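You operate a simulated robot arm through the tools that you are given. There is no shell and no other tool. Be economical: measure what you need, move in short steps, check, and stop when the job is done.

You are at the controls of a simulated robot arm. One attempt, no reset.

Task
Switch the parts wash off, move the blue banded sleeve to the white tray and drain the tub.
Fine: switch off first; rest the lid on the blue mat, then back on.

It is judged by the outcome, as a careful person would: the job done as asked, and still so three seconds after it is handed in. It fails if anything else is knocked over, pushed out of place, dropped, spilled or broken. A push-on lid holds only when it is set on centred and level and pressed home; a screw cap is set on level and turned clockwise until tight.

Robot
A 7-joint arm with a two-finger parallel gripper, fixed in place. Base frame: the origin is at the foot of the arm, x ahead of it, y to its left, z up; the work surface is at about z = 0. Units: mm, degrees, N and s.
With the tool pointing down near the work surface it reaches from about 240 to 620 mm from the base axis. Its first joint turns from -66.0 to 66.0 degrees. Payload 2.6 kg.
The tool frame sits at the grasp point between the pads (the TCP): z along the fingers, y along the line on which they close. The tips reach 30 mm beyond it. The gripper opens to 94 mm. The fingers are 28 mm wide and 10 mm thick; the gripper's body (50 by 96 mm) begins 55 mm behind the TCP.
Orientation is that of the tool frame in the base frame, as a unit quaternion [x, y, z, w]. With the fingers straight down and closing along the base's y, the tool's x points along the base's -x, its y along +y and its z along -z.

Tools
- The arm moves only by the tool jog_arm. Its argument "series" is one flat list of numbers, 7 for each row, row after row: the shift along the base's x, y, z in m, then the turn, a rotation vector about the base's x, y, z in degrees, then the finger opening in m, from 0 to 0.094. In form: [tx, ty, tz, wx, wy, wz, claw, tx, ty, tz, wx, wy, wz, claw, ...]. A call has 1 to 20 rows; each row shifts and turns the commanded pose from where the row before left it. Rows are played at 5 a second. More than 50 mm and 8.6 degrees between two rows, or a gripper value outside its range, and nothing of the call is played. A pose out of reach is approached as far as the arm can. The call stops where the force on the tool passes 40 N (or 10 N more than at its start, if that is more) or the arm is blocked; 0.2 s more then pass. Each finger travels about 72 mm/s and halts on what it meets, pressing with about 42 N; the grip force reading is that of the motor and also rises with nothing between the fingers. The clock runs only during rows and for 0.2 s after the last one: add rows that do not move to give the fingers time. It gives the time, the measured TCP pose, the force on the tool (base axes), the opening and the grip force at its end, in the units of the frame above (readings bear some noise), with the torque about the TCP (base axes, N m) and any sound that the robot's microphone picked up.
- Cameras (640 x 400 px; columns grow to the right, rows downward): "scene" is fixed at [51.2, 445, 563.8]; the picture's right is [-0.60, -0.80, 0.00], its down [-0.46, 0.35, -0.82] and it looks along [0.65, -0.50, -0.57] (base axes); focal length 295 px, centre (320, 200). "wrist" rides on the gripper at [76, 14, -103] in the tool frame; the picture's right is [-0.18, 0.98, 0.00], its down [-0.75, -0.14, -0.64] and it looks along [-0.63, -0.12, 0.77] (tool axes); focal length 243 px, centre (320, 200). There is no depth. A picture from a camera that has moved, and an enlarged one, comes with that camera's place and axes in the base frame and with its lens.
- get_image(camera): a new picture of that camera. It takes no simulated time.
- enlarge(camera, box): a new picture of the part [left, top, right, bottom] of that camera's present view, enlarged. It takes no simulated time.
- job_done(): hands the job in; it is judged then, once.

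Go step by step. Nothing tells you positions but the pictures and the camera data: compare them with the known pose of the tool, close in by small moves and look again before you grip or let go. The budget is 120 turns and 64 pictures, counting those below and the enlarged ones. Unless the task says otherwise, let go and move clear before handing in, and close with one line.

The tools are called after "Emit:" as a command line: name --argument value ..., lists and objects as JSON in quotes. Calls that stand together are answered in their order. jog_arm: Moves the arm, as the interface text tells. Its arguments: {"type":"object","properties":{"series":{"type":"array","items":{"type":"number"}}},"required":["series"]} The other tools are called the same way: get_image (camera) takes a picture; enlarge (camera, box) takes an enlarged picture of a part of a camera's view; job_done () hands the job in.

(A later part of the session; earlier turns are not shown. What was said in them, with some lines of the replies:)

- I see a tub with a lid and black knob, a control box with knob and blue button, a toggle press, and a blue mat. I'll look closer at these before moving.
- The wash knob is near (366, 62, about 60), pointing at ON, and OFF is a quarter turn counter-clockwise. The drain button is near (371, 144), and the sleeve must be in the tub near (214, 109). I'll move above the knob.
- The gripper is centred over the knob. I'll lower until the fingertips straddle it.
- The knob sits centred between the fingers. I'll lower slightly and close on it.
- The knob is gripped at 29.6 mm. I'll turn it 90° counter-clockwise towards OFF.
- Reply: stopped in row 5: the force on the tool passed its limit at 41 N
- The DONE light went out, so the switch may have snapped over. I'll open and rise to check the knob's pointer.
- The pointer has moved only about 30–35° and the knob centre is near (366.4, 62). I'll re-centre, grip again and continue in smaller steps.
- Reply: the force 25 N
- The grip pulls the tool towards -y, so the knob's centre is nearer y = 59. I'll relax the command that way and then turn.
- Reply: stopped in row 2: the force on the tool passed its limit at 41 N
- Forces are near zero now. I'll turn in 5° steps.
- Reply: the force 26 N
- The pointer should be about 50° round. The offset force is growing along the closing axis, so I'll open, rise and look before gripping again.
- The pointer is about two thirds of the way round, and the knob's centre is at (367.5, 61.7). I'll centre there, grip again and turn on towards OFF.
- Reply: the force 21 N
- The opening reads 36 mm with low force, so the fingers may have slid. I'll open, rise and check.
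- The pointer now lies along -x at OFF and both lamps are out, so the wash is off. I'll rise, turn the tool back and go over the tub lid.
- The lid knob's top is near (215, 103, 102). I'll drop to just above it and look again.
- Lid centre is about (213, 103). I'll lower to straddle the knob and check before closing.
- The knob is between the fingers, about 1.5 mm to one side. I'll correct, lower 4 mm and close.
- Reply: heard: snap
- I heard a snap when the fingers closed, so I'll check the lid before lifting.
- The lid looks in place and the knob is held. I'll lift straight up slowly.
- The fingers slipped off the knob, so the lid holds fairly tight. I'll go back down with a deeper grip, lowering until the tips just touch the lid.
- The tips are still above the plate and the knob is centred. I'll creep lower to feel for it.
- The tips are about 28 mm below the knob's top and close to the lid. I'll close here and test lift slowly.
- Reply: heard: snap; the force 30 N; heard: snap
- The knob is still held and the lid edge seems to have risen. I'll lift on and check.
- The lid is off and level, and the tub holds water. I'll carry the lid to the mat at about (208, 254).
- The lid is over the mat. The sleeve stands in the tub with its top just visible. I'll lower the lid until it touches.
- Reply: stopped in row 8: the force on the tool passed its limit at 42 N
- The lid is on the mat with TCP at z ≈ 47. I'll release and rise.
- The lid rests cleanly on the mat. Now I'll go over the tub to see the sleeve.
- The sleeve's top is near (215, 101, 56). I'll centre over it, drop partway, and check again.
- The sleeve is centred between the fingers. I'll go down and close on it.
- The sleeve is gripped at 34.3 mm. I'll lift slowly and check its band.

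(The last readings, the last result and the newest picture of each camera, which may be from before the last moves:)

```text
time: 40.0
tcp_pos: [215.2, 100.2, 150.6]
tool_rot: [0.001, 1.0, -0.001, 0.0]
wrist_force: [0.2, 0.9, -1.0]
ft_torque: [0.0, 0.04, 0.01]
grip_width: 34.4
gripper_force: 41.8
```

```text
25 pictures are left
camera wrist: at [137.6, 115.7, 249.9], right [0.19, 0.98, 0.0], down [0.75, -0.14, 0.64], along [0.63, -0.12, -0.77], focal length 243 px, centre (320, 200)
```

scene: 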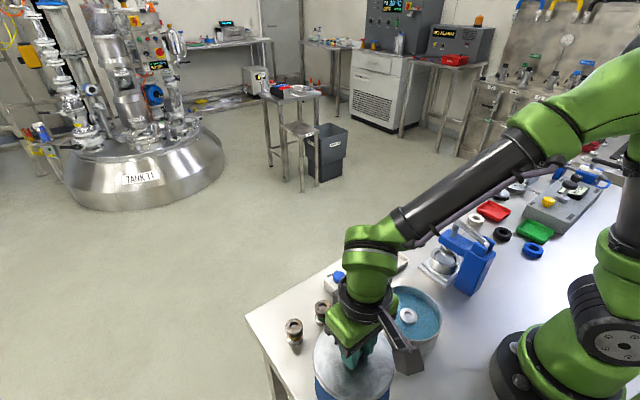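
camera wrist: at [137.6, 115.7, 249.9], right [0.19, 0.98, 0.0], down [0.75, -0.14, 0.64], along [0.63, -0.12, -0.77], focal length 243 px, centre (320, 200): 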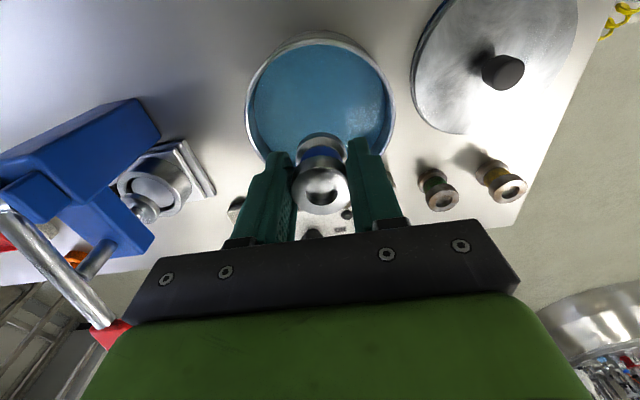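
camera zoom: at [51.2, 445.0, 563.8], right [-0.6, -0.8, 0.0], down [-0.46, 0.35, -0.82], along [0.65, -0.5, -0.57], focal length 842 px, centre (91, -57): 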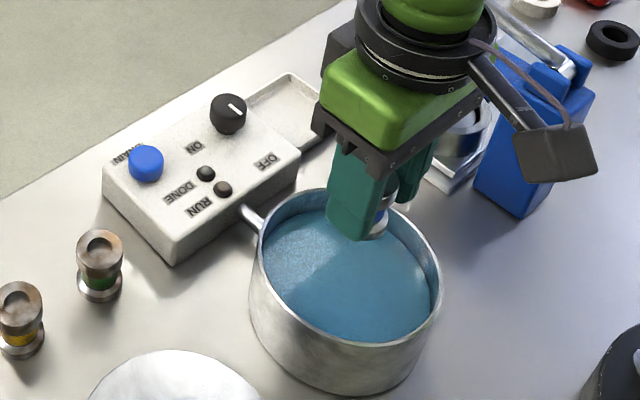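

The band is blue, so this is the right sleeve. I'll carry it to the white tray at about (362, -15), turning the tool -90° so the body keeps clear of the press handle.

Emit:
jog_arm --series '[0, 0, 0.02, 0, 0, 0, 0.02, 0.012, -0.006, 0.01, 0, 0, -7.5, 0.02, 0.014, -0.008, 0, 0, 0, -7.5, 0.02, 0.014, -0.01, 0, 0, 0, -7.5, 0.02, 0.014, -0.01, 0, 0, 0, -7.5, 0.02, 0.014, -0.01, 0, 0, 0, -7.5, 0.02, 0.014, -0.01, 0, 0, 0, -7.5, 0.02, 0.014, -0.01, 0, 0, 0, -7.5, 0.02, 0.014, -0.01, 0, 0, 0, -7.5, 0.02, 0.014, -0.01, 0, 0, 0, -7.5, 0.02, 0.014, -0.01, 0, 0, 0, -7.5, 0.02, 0.009, -0.01, 0, 0, 0, -7.5, 0.02, 0, -0.01, 0, 0, 0, -7.5, 0.02, 0, 0, 0, 0, 0, 0, 0.02]'

Emit:
get_image --camera "wrist"

Emit:
get_image --camera "scene"

```text
time: 43.0
tcp_pos: [363.0, -13.8, 178.6]
tool_rot: [0.708, 0.706, -0.001, -0.002]
wrist_force: [0.6, -0.3, -0.8]
ft_torque: [-0.01, 0.01, 0.0]
grip_width: 34.0
gripper_force: 42.1
```

```text
24 pictures are left
camera wrist: at [376.2, 62.7, 279.6], right [0.98, -0.19, 0.0], down [-0.14, -0.75, 0.64], along [-0.12, -0.63, -0.77], focal length 243 px, centre (320, 200)
```

wrist: 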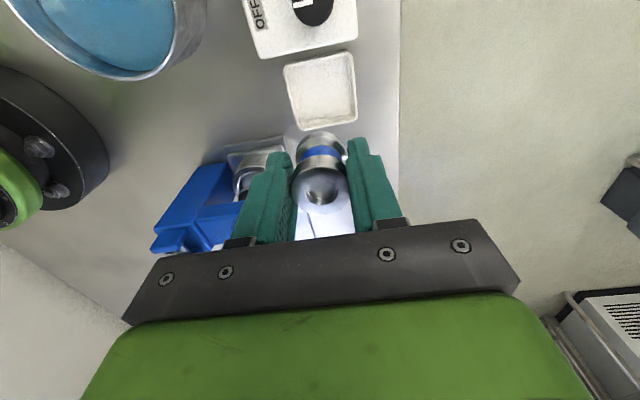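

```text
23 pictures are left
```

scene: 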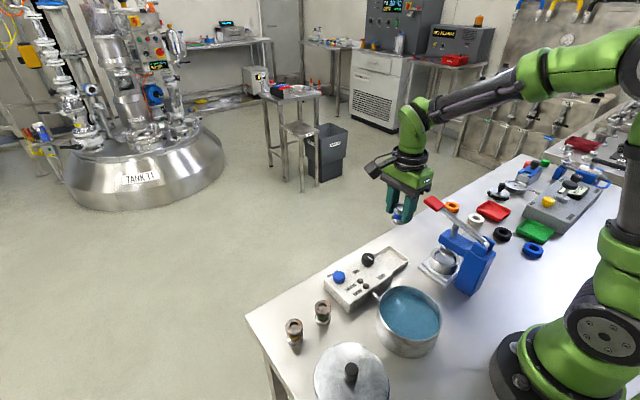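

The tray centre is confirmed at about (363, -16). I'll lower the sleeve, slowly near the bottom.

Emit:
jog_arm --series '[0, -0.002, -0.02, 0, 0, 0, 0.02, 0, 0, -0.025, 0, 0, 0, 0.02, 0, 0, -0.025, 0, 0, 0, 0.02, 0, 0, -0.025, 0, 0, 0, 0.02, 0, 0, -0.015, 0, 0, 0, 0.02, 0, 0, -0.005, 0, 0, 0, 0.02, 0, 0, 0, 0, 0, 0, 0.02]'

Emit:
enlarge --camera "scene" --box '[330, 180, 490, 300]'

```text
time: 44.6
tcp_pos: [361.7, -14.6, 62.6]
tool_rot: [0.708, 0.706, -0.002, -0.002]
wrist_force: [0.0, -0.2, -1.3]
ft_torque: [-0.03, -0.01, -0.05]
grip_width: 34.2
gripper_force: 42.4
```

```text
3.33 times, centred on (410, 240) of scene
camera zoom: at [51.2, 445.0, 563.8], right [-0.6, -0.8, 0.0], down [-0.46, 0.35, -0.82], along [0.65, -0.5, -0.57], focal length 982 px, centre (20, 67)
```

zoom: 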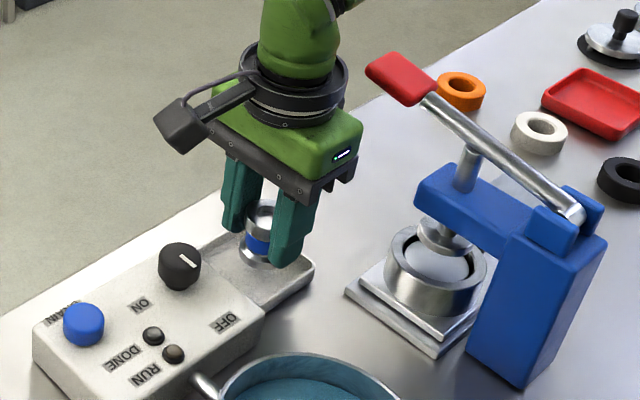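

The sleeve is over the tray and clear all round. I'll creep down to contact.

Emit:
jog_arm --series '[0, 0, -0.005, 0, 0, 0, 0.02, 0, 0, -0.003, 0, 0, 0, 0.02, 0, 0, -0.002, 0, 0, 0, 0.02, 0, 0, -0.002, 0, 0, 0, 0.02, 0, 0, 0, 0, 0, 0, 0.02]'

```text
time: 45.8
tcp_pos: [361.8, -14.8, 51.5]
tool_rot: [0.708, 0.707, -0.001, -0.002]
wrist_force: [0.0, 0.9, -0.9]
ft_torque: [0.01, 0.02, 0.03]
grip_width: 34.1
gripper_force: 41.9
```

Emit:
jog_arm --series '[0, 0, -0.0015, 0, 0, 0, 0.02, 0, 0, -0.0015, 0, 0, 0, 0.02, 0, 0, -0.0015, 0, 0, 0, 0.02, 0, 0, -0.001, 0, 0, 0, 0.02, 0, 0, 0, 0, 0, 0, 0.02]'

Emit:
enlarge --camera "scene" --box '[350, 210, 430, 290]'

```text
time: 47.0
tcp_pos: [363.1, -15.1, 48.1]
tool_rot: [0.708, 0.706, 0.0, -0.002]
wrist_force: [-6.6, 0.2, 19.5]
ft_torque: [-0.01, 0.2, -0.05]
grip_width: 33.7
gripper_force: 41.9
```

```text
5.00 times, centred on (390, 250) of scene
camera zoom: at [51.1, 445.0, 563.8], right [-0.6, -0.8, 0.0], down [-0.46, 0.35, -0.82], along [0.65, -0.5, -0.57], focal length 1473 px, centre (-30, -50)
```

zoom: 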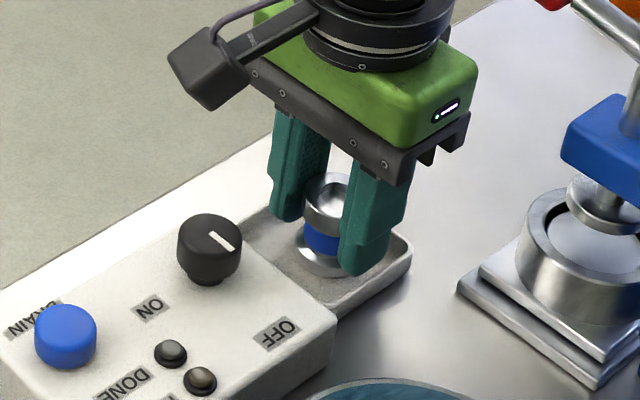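

The sleeve has touched down on the tray at about 20 N. I'll ease the load, open modestly and rise.

Emit:
jog_arm --series '[0, 0, 0.0015, 0, 0, 0, 0.02, 0, 0, 0, 0, 0, 0, 0.048, 0, 0, 0, 0, 0, 0, 0.048, 0, 0, 0, 0, 0, 0, 0.048, 0, 0, 0.02, 0, 0, 0, 0.048, 0, 0, 0.03, 0, 0, 0, 0.048, 0, 0, 0.04, 0, 0, 0, 0.048, 0, 0, 0.03, 0, 0, 0, 0.048, 0, 0, 0, 0, 0, 0, 0.048]'

Emit:
enlarge --camera "scene" --box '[310, 210, 450, 320]'

```text
time: 49.0
tcp_pos: [363.6, -16.4, 170.0]
tool_rot: [0.707, 0.707, 0.0, -0.002]
wrist_force: [0.6, 0.3, -0.1]
ft_torque: [0.0, -0.01, -0.03]
grip_width: 48.2
gripper_force: 0.1
```

```text
3.64 times, centred on (380, 265) of scene
camera zoom: at [51.2, 445.0, 563.8], right [-0.6, -0.8, 0.0], down [-0.46, 0.35, -0.82], along [0.65, -0.5, -0.57], focal length 1072 px, centre (102, -36)
```

zoom: 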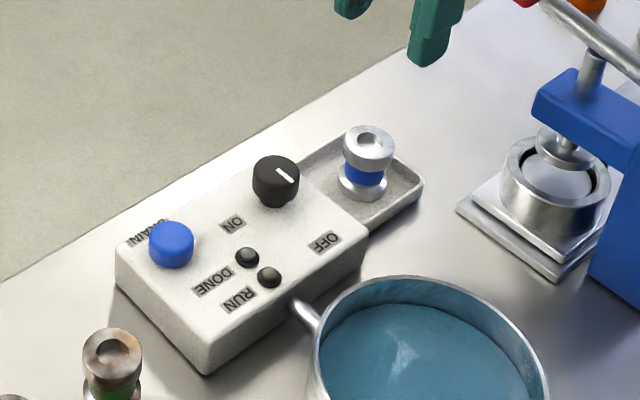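

The sleeve stands upright in the tray. Next I'll drain while I can see the water, so I'll move above the drain button with fingers closed.

Emit:
jog_arm --series '[0.0006, 0.0133, 0, 0, 0, 7.5, 0, 0.0006, 0.0133, 0, 0, 0, 7.5, 0, 0.0006, 0.0133, 0, 0, 0, 7.5, 0, 0.0006, 0.0133, 0, 0, 0, 7.5, 0, 0.0006, 0.0133, 0, 0, 0, 7.5, 0, 0.0006, 0.0133, 0, 0, 0, 7.5, 0, 0.0006, 0.0133, 0, 0, 0, 7.5, 0, 0.0006, 0.0133, 0, 0, 0, 7.5, 0, 0.0006, 0.0133, 0, 0, 0, 7.5, 0, 0.0006, 0.0133, 0, 0, 0, 7.5, 0, 0.0006, 0.0133, 0, 0, 0, 7.5, 0, 0.0006, 0.0133, 0, 0, 0, 7.5, 0, 0, 0, -0.04, 0, 0, 0, 0, 0, 0, 0, 0, 0, 0, 0]'

Emit:
get_image --camera "wrist"

```text
time: 52.0
tcp_pos: [369.0, 144.8, 128.0]
tool_rot: [0.001, 1.0, 0.0, -0.001]
wrist_force: [0.2, 1.0, 0.4]
ft_torque: [0.01, -0.01, 0.0]
grip_width: 0.0
gripper_force: 32.5
```

```text
19 pictures are left
camera wrist: at [291.7, 159.0, 228.2], right [0.19, 0.98, 0.0], down [0.75, -0.14, 0.64], along [0.63, -0.12, -0.77], focal length 243 px, centre (320, 200)
```

wrist: 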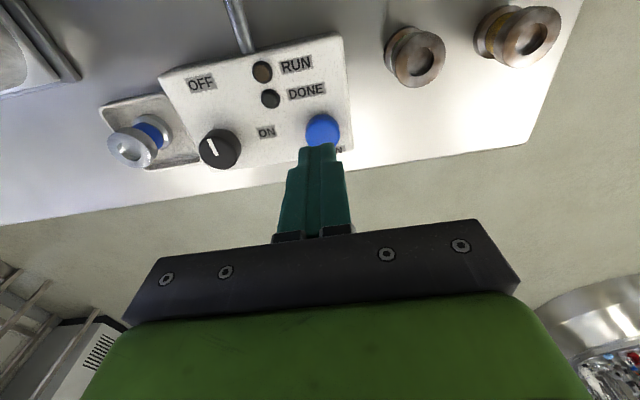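

The button sits straight below the tip. I'll press down, slowing near it.

Emit:
jog_arm --series '[0, 0.0015, -0.02, 0, 0, 0, 0, 0, 0, -0.015, 0, 0, 0, 0, 0, 0, -0.003, 0, 0, 0, 0, 0, 0, -0.002, 0, 0, 0, 0, 0, 0, -0.002, 0, 0, 0, 0, 0, 0, -0.002, 0, 0, 0, 0, 0, 0, -0.002, 0, 0, 0, 0, 0, 0, -0.002, 0, 0, 0, 0]'

Emit:
enlarge --camera "scene" --box '[310, 220, 450, 360]'

```text
time: 53.8
tcp_pos: [369.5, 145.0, 80.8]
tool_rot: [0.0, 1.0, -0.001, 0.0]
wrist_force: [-0.2, 0.3, 0.0]
ft_torque: [-0.02, -0.01, 0.03]
grip_width: 0.0
gripper_force: 33.1
```

```text
2.86 times, centred on (380, 290) of scene
camera zoom: at [51.2, 445.0, 563.8], right [-0.6, -0.8, 0.0], down [-0.46, 0.35, -0.82], along [0.65, -0.5, -0.57], focal length 842 px, centre (149, -57)
```

zoom: 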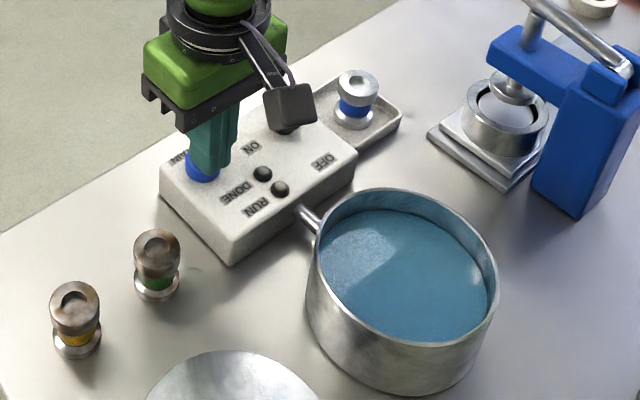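

Not touching yet. I'll continue downward in small steps.

Emit:
jog_arm --series '[0, 0, -0.002, 0, 0, 0, 0, 0, 0, -0.002, 0, 0, 0, 0, 0, 0, -0.002, 0, 0, 0, 0, 0, 0, -0.002, 0, 0, 0, 0, 0, 0, 0, 0, 0, 0, 0]'

```text
time: 55.0
tcp_pos: [369.7, 146.2, 73.6]
tool_rot: [0.002, 1.0, -0.001, 0.0]
wrist_force: [-8.1, -2.7, 17.1]
ft_torque: [-0.07, 0.16, -0.06]
grip_width: 0.0
gripper_force: 33.2
heard: click
```

A click: the button is pressed. I'll hold for a couple of seconds and look at the water.

Emit:
jog_arm --series '[0, 0, 0, 0, 0, 0, 0, 0, 0, 0, 0, 0, 0, 0, 0, 0, 0, 0, 0, 0, 0, 0, 0, 0, 0, 0, 0, 0, 0, 0, 0, 0, 0, 0, 0, 0, 0, 0, 0, 0, 0, 0, 0, 0, 0, 0, 0, 0, 0, 0, 0, 0, 0, 0, 0, 0, 0, 0, 0, 0, 0, 0, 0]'

Emit:
enlarge --camera "scene" --box '[310, 220, 450, 360]'

```text
time: 57.0
tcp_pos: [370.0, 145.6, 71.5]
tool_rot: [0.002, 1.0, 0.0, -0.001]
wrist_force: [-4.2, 1.2, 18.1]
ft_torque: [0.02, 0.05, 0.0]
grip_width: 0.0
gripper_force: 33.0
```

```text
2.86 times, centred on (380, 290) of scene
camera zoom: at [51.1, 445.0, 563.9], right [-0.6, -0.8, 0.0], down [-0.46, 0.35, -0.82], along [0.65, -0.5, -0.57], focal length 842 px, centre (149, -57)
```

zoom: 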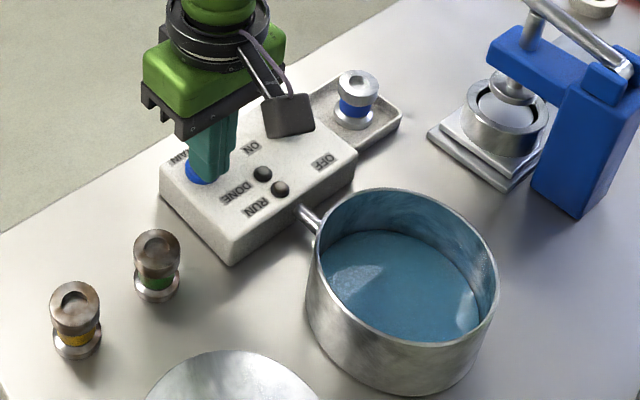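

The water level is falling. I'll release the button and see whether it keeps draining.

Emit:
jog_arm --series '[0, 0, 0.02, 0, 0, 0, 0, 0, 0, 0.04, 0, 0, 0, 0, 0, 0, 0.04, 0, 0, 0, 0, 0, 0, 0, 0, 0, 0, 0, 0, 0, 0, 0, 0, 0, 0, 0, 0, 0, 0, 0, 0, 0, 0, 0, 0, 0, 0, 0, 0, 0, 0, 0, 0, 0, 0, 0, 0, 0, 0, 0, 0, 0, 0]'

Emit:
enlarge --camera "scene" --box '[310, 220, 450, 360]'

```text
time: 59.0
tcp_pos: [368.9, 146.9, 172.8]
tool_rot: [0.001, 1.0, -0.001, -0.001]
wrist_force: [-0.5, 0.6, -0.1]
ft_torque: [0.01, -0.02, 0.01]
grip_width: 0.0
gripper_force: 33.2
```

```text
2.86 times, centred on (380, 290) of scene
camera zoom: at [51.2, 445.0, 563.8], right [-0.6, -0.8, 0.0], down [-0.46, 0.35, -0.82], along [0.65, -0.5, -0.57], focal length 842 px, centre (149, -57)
```

zoom: 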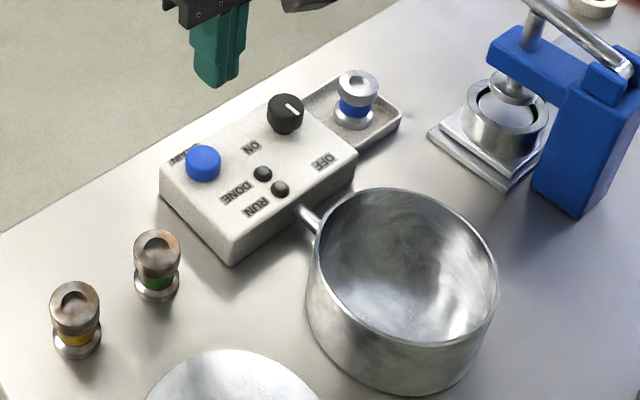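

The tub is empty. Now I'll go back to the lid on the mat.

Emit:
jog_arm --series '[-0.027, 0.018, 0, 0, 0, 0, 0.05, -0.027, 0.018, 0, 0, 0, 0, 0.05, -0.027, 0.018, 0, 0, 0, 0, 0.05, -0.027, 0.018, 0, 0, 0, 0, 0.05, -0.027, 0.018, 0, 0, 0, 0, 0.05, -0.026, 0.017, 0, 0, 0, 0, 0.05, 0, 0, -0.045, 0, 0, 0, 0.05, 0, 0, 0, 0, 0, 0, 0.05]'

Emit:
get_image --camera "wrist"

```text
time: 60.8
tcp_pos: [209.3, 254.4, 126.2]
tool_rot: [0.002, 1.0, -0.001, 0.0]
wrist_force: [0.1, 0.1, -0.5]
ft_torque: [0.0, -0.02, -0.03]
grip_width: 49.8
gripper_force: 0.0
```

```text
15 pictures are left
camera wrist: at [131.7, 267.8, 227.3], right [0.19, 0.98, 0.0], down [0.75, -0.14, 0.64], along [0.63, -0.12, -0.77], focal length 243 px, centre (320, 200)
```

wrist: 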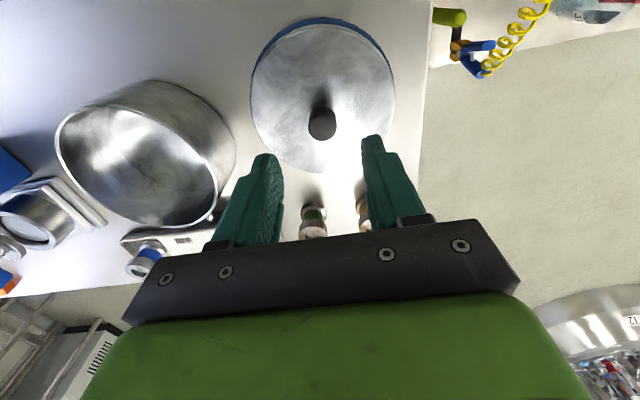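

The lid knob is directly below. I'll descend to the same grip depth and close.

Emit:
jog_arm --series '[0, 0.0007, -0.03, 0, 0, 0, 0.05, 0, 0, -0.03, 0, 0, 0, 0.05, 0, 0, -0.01, 0, 0, 0, 0.05, 0, 0, -0.005, 0, 0, 0, 0.05, 0, 0, -0.002, 0, 0, 0, 0.05, 0, 0, 0, 0, 0, 0, 0.05, 0, 0, 0, 0, 0, 0, 0.01, 0, 0, 0, 0, 0, 0, 0.01, 0, 0, 0, 0, 0, 0, 0.01, 0, 0, 0, 0, 0, 0, 0.01]'

```text
time: 63.0
tcp_pos: [209.3, 254.3, 51.1]
tool_rot: [0.001, 1.0, -0.002, 0.0]
wrist_force: [0.0, 1.3, 0.2]
ft_torque: [0.16, 0.0, 0.05]
grip_width: 22.9
gripper_force: 41.4
```

The knob is held at 22.9 mm. I'll lift the lid and carry it over the tub.

Emit:
jog_arm --series '[0, 0, 0.01, 0, 0, 0, 0.01, 0, 0, 0.03, 0, 0, 0, 0.01, 0, 0, 0.04, 0, 0, 0, 0.01, 0, 0, 0.03, 0, 0, 0, 0.01, 0.001, -0.025, 0, 0, 0, 0, 0.01, 0.001, -0.025, 0, 0, 0, 0, 0.01, 0.001, -0.025, 0, 0, 0, 0, 0.01, 0.001, -0.026, 0, 0, 0, 0, 0.01, 0.001, -0.026, 0, 0, 0, 0, 0.01, 0.0005, -0.026, 0, 0, 0, 0, 0.01, 0, 0, -0.02, 0, 0, 0, 0.01, 0, 0, 0, 0, 0, 0, 0.01]'

Emit:
get_image --camera "wrist"

Emit:
enlarge --camera "scene" --box '[340, 240, 480, 380]'

```text
time: 65.6
tcp_pos: [212.8, 101.2, 139.5]
tool_rot: [0.001, 1.0, -0.002, 0.0]
wrist_force: [-0.2, -0.2, -1.2]
ft_torque: [-0.01, 0.0, 0.01]
grip_width: 22.8
gripper_force: 42.0
```

```text
14 pictures are left
camera wrist: at [136.1, 115.8, 240.1], right [0.19, 0.98, 0.0], down [0.75, -0.14, 0.64], along [0.63, -0.12, -0.77], focal length 243 px, centre (320, 200)
```

wrist: 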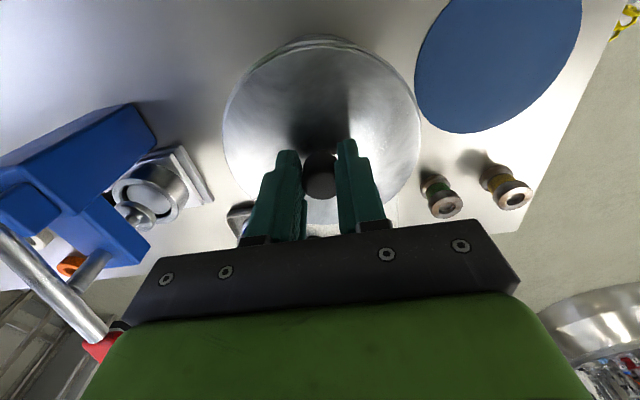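

```text
2.86 times, centred on (410, 310) of scene
camera zoom: at [51.2, 445.0, 563.8], right [-0.6, -0.8, 0.0], down [-0.46, 0.35, -0.82], along [0.65, -0.5, -0.57], focal length 842 px, centre (63, -114)
```

zoom: 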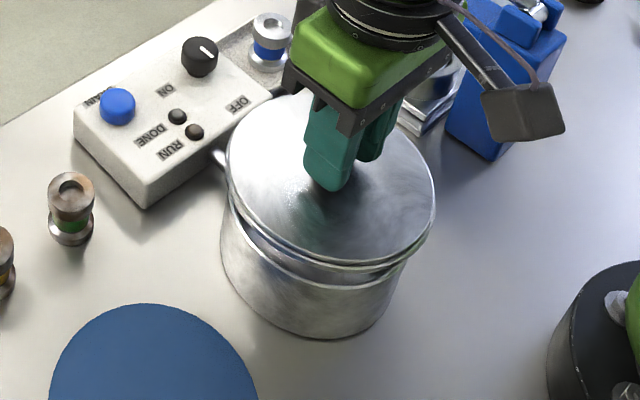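

The lid hovers level above the tub, within about 1 mm by my comparison with the earlier views. I'll nudge +1 mm in x, lower close, and check.

Emit:
jog_arm --series '[0.0012, 0, -0.015, 0, 0, 0, 0.01, 0, 0, -0.008, 0, 0, 0, 0.01, 0, 0, 0, 0, 0, 0, 0.01]'

Emit:
enlarge --camera "scene" --box '[360, 260, 460, 360]'

Emit:
enlarge --camera "wrist" --box '[200, 20, 440, 240]'

```text
time: 66.4
tcp_pos: [215.5, 100.0, 117.3]
tool_rot: [0.001, 1.0, -0.002, -0.001]
wrist_force: [-0.2, -0.8, -0.9]
ft_torque: [-0.03, 0.0, -0.02]
grip_width: 22.8
gripper_force: 42.1
```

```text
4.00 times, centred on (410, 310) of scene
camera zoom: at [51.2, 445.0, 563.8], right [-0.6, -0.8, 0.0], down [-0.46, 0.35, -0.82], along [0.65, -0.5, -0.57], focal length 1179 px, centre (-40, -240)
```

zoom: 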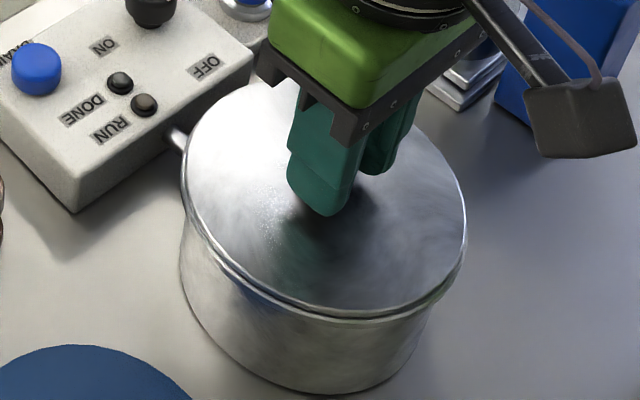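

```text
1.82 times, centred on (320, 130) of wrist
camera zoom: at [137.5, 115.2, 217.4], right [0.19, 0.98, 0.0], down [0.75, -0.14, 0.64], along [0.63, -0.12, -0.77], focal length 441 px, centre (320, 327)
```

zoom: 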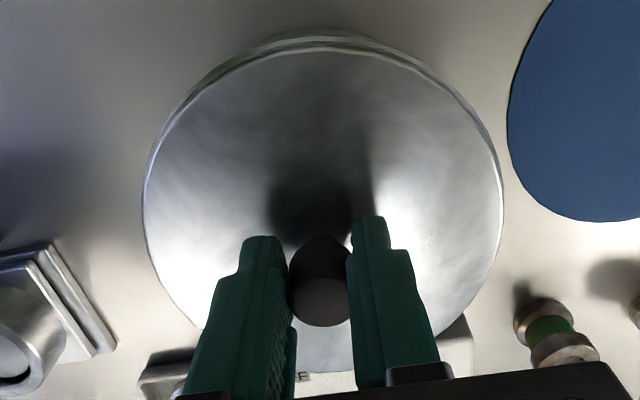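

The lid's outline matches the earlier view taken just after it came free. I'll lower slowly to contact.

Emit:
jog_arm --series '[0, 0, -0.003, 0, 0, 0, 0.01, 0, 0, -0.002, 0, 0, 0, 0.01, 0, 0, -0.002, 0, 0, 0, 0.01, 0, 0, -0.001, 0, 0, 0, 0.01, 0, 0, -0.001, 0, 0, 0, 0.01, 0, 0, 0, 0, 0, 0, 0.01]'

```text
time: 67.8
tcp_pos: [215.6, 101.2, 107.3]
tool_rot: [0.002, 1.0, -0.001, -0.001]
wrist_force: [-0.8, -0.8, -1.3]
ft_torque: [0.0, 0.01, -0.01]
grip_width: 23.0
gripper_force: 41.7
```

Emit:
jog_arm --series '[0, 0, -0.001, 0, 0, 0, 0.01, 0, 0, -0.001, 0, 0, 0, 0.01, 0, 0, -0.001, 0, 0, 0, 0.01, 0, 0, -0.001, 0, 0, 0, 0.01, 0, 0, 0, 0, 0, 0, 0.01]'

```text
time: 68.4
tcp_pos: [213.7, 99.8, 107.5]
tool_rot: [0.003, 1.0, -0.002, -0.003]
wrist_force: [-2.2, -2.2, 4.6]
ft_torque: [0.12, -0.2, 0.07]
grip_width: 22.8
gripper_force: 41.8
heard: snap
stopped in row 2: the force on the tool passed its limit at 47 N (the readings are from after the stop); the commanded pose is now the measured one
```

A snap came with contact. I'll check how the lid sits.

Emit:
enlarge --camera "scene" --box '[360, 250, 460, 350]'

```text
4.00 times, centred on (410, 300) of scene
camera zoom: at [51.1, 445.0, 563.8], right [-0.6, -0.8, 0.0], down [-0.46, 0.35, -0.82], along [0.65, -0.5, -0.57], focal length 1179 px, centre (-40, -200)
```

zoom: 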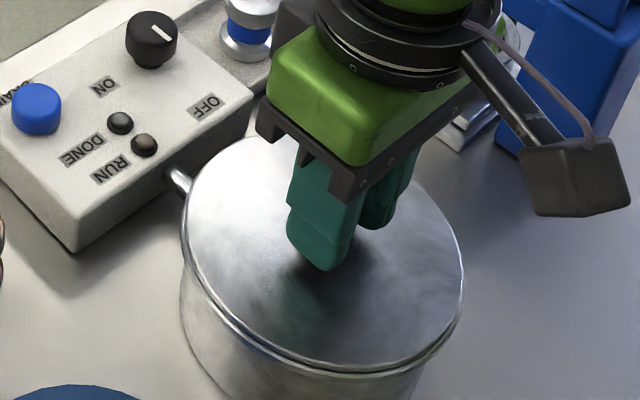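

It looks seated. I'll release, rise a little, and press the knob down with closed fingers to make sure it is home.

Emit:
jog_arm --series '[0, 0, 0, 0, 0, 0, 0.05, 0, 0, 0, 0, 0, 0, 0.05, 0, 0, 0, 0, 0, 0, 0.05, 0, 0, 0.025, 0, 0, 0, 0.05, 0, 0, 0.025, 0, 0, 0, 0.05, 0, 0, 0, 0, 0, 0, 0.0, 0, 0, 0, 0, 0, 0, 0.0, 0, 0, 0, 0, 0, 0, 0.0]'

Emit:
enlarge --camera "scene" --box '[360, 250, 460, 350]'

Emit:
get_image --camera "wrist"

```text
time: 70.2
tcp_pos: [214.8, 99.8, 156.2]
tool_rot: [0.002, 1.0, -0.002, -0.003]
wrist_force: [-0.1, 0.5, -0.3]
ft_torque: [0.04, -0.01, -0.01]
grip_width: 0.1
gripper_force: 33.2
```

```text
4.00 times, centred on (410, 300) of scene
camera zoom: at [51.2, 445.0, 563.8], right [-0.6, -0.8, 0.0], down [-0.46, 0.35, -0.82], along [0.65, -0.5, -0.57], focal length 1179 px, centre (-40, -200)
```

zoom: 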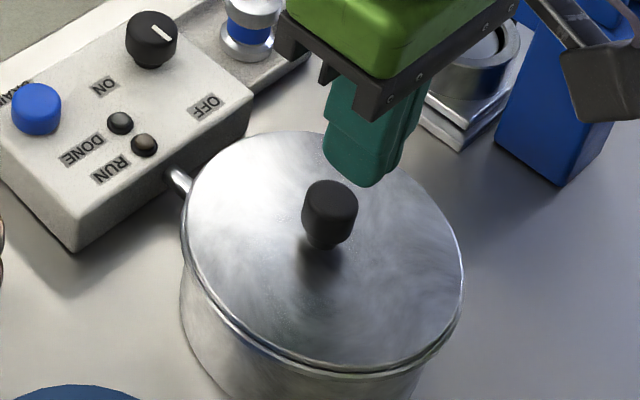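

```text
8 pictures are left
camera wrist: at [136.3, 115.1, 257.7], right [0.19, 0.98, -0.01], down [0.76, -0.14, 0.64], along [0.63, -0.12, -0.77], focal length 243 px, centre (320, 200)
```

wrist: 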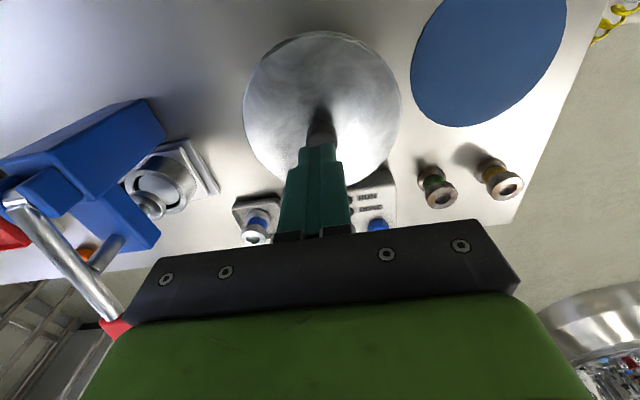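

The lid sits level, with a matching outline. I'll press down on the knob top.

Emit:
jog_arm --series '[-0.0005, 0.001, -0.015, 0, 0, 0, 0, 0, 0, -0.003, 0, 0, 0, 0, 0, 0, -0.0015, 0, 0, 0, 0, 0, 0, -0.0015, 0, 0, 0, 0, 0, 0, -0.0015, 0, 0, 0, 0, 0, 0, -0.0015, 0, 0, 0, 0, 0, 0, -0.0015, 0, 0, 0, 0, 0, 0, -0.0015, 0, 0, 0, 0, 0, 0, -0.0015, 0, 0, 0, 0, 0, 0, -0.0015, 0, 0, 0, 0]'

```text
time: 72.4
tcp_pos: [212.9, 102.3, 129.1]
tool_rot: [0.003, 1.0, -0.002, -0.003]
wrist_force: [-5.0, -2.5, 15.1]
ft_torque: [-0.05, -0.01, 0.12]
grip_width: 0.3
gripper_force: 33.2
```

Emit:
jog_arm --series '[0, 0, -0.001, 0, 0, 0, 0, 0, 0, -0.001, 0, 0, 0, 0, 0, 0, -0.001, 0, 0, 0, 0, 0, 0, -0.001, 0, 0, 0, 0, 0, 0, -0.001, 0, 0, 0, 0, 0, 0, -0.001, 0, 0, 0, 0]'

```text
time: 72.9
tcp_pos: [214.7, 102.5, 128.0]
tool_rot: [0.004, 1.0, -0.002, -0.003]
wrist_force: [-2.6, -0.5, 7.1]
ft_torque: [0.01, -0.02, -0.03]
grip_width: 0.0
gripper_force: 32.9
stopped in row 2: the force on the tool passed its limit at 47 N (the readings are from after the stop); the commanded pose is now the measured one
```

The lid stood firm at 47 N without a further snap, so it is home. I'll move up clear and take a final look.

Emit:
jog_arm --series '[0, 0, 0.02, 0, 0, 0, 0, 0, 0, 0.04, 0, 0, 0, 0, 0, 0, 0.04, 0, 0, 0, 0, 0.02, 0, 0.04, 0, 0, 0, 0.03, 0.04, 0, 0.03, 0, 0, 0, 0.05, 0, 0, 0, 0, 0, 0, 0.05]'

Emit:
enlarge --camera "scene" --box '[240, 220, 480, 400]'

Emit:
get_image --camera "wrist"

```text
time: 74.3
tcp_pos: [274.0, 100.6, 298.2]
tool_rot: [0.003, 1.0, -0.002, -0.003]
wrist_force: [-0.4, 0.6, -0.3]
ft_torque: [-0.03, -0.03, 0.02]
grip_width: 50.0
gripper_force: 0.0
```

```text
2.22 times, centred on (360, 310) of scene
camera zoom: at [51.2, 445.0, 563.8], right [-0.6, -0.8, 0.0], down [-0.46, 0.35, -0.82], along [0.65, -0.5, -0.57], focal length 655 px, centre (231, -44)
```

zoom: 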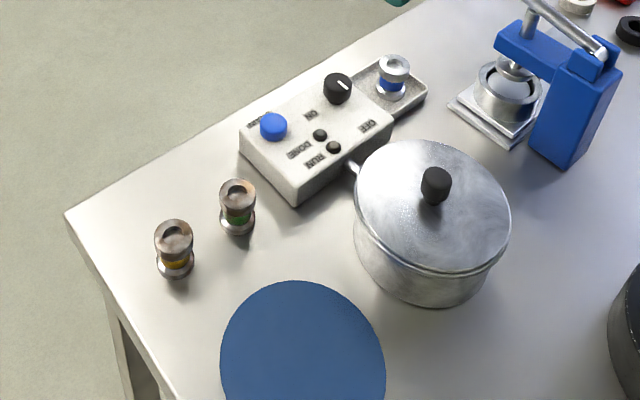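

```text
6 pictures are left
camera wrist: at [196.4, 116.7, 398.3], right [0.19, 0.98, 0.0], down [0.76, -0.14, 0.64], along [0.63, -0.13, -0.77], focal length 243 px, centre (320, 200)
```

wrist: 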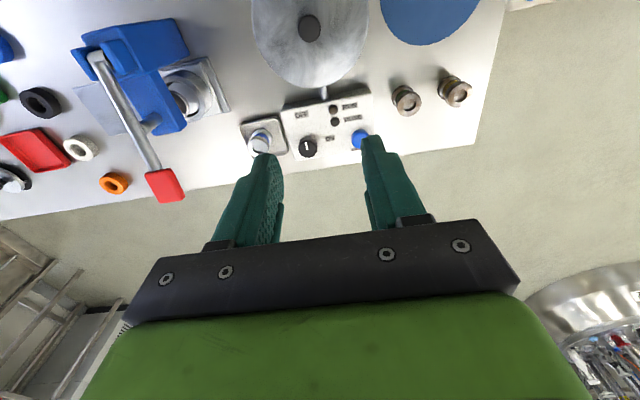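

Everything matches the starting layout apart from the job itself: the knob is at OFF, the sleeve is in the white tray, the tub is drained and the lid is back on. The arm is clear, so I'm handing in.

Emit:
job_done

```text
The job is handed in.
```

The parts wash is off, the blue banded sleeve is standing in the white tray, the tub is drained, and the lid is back on and pressed home after resting on the blue mat.
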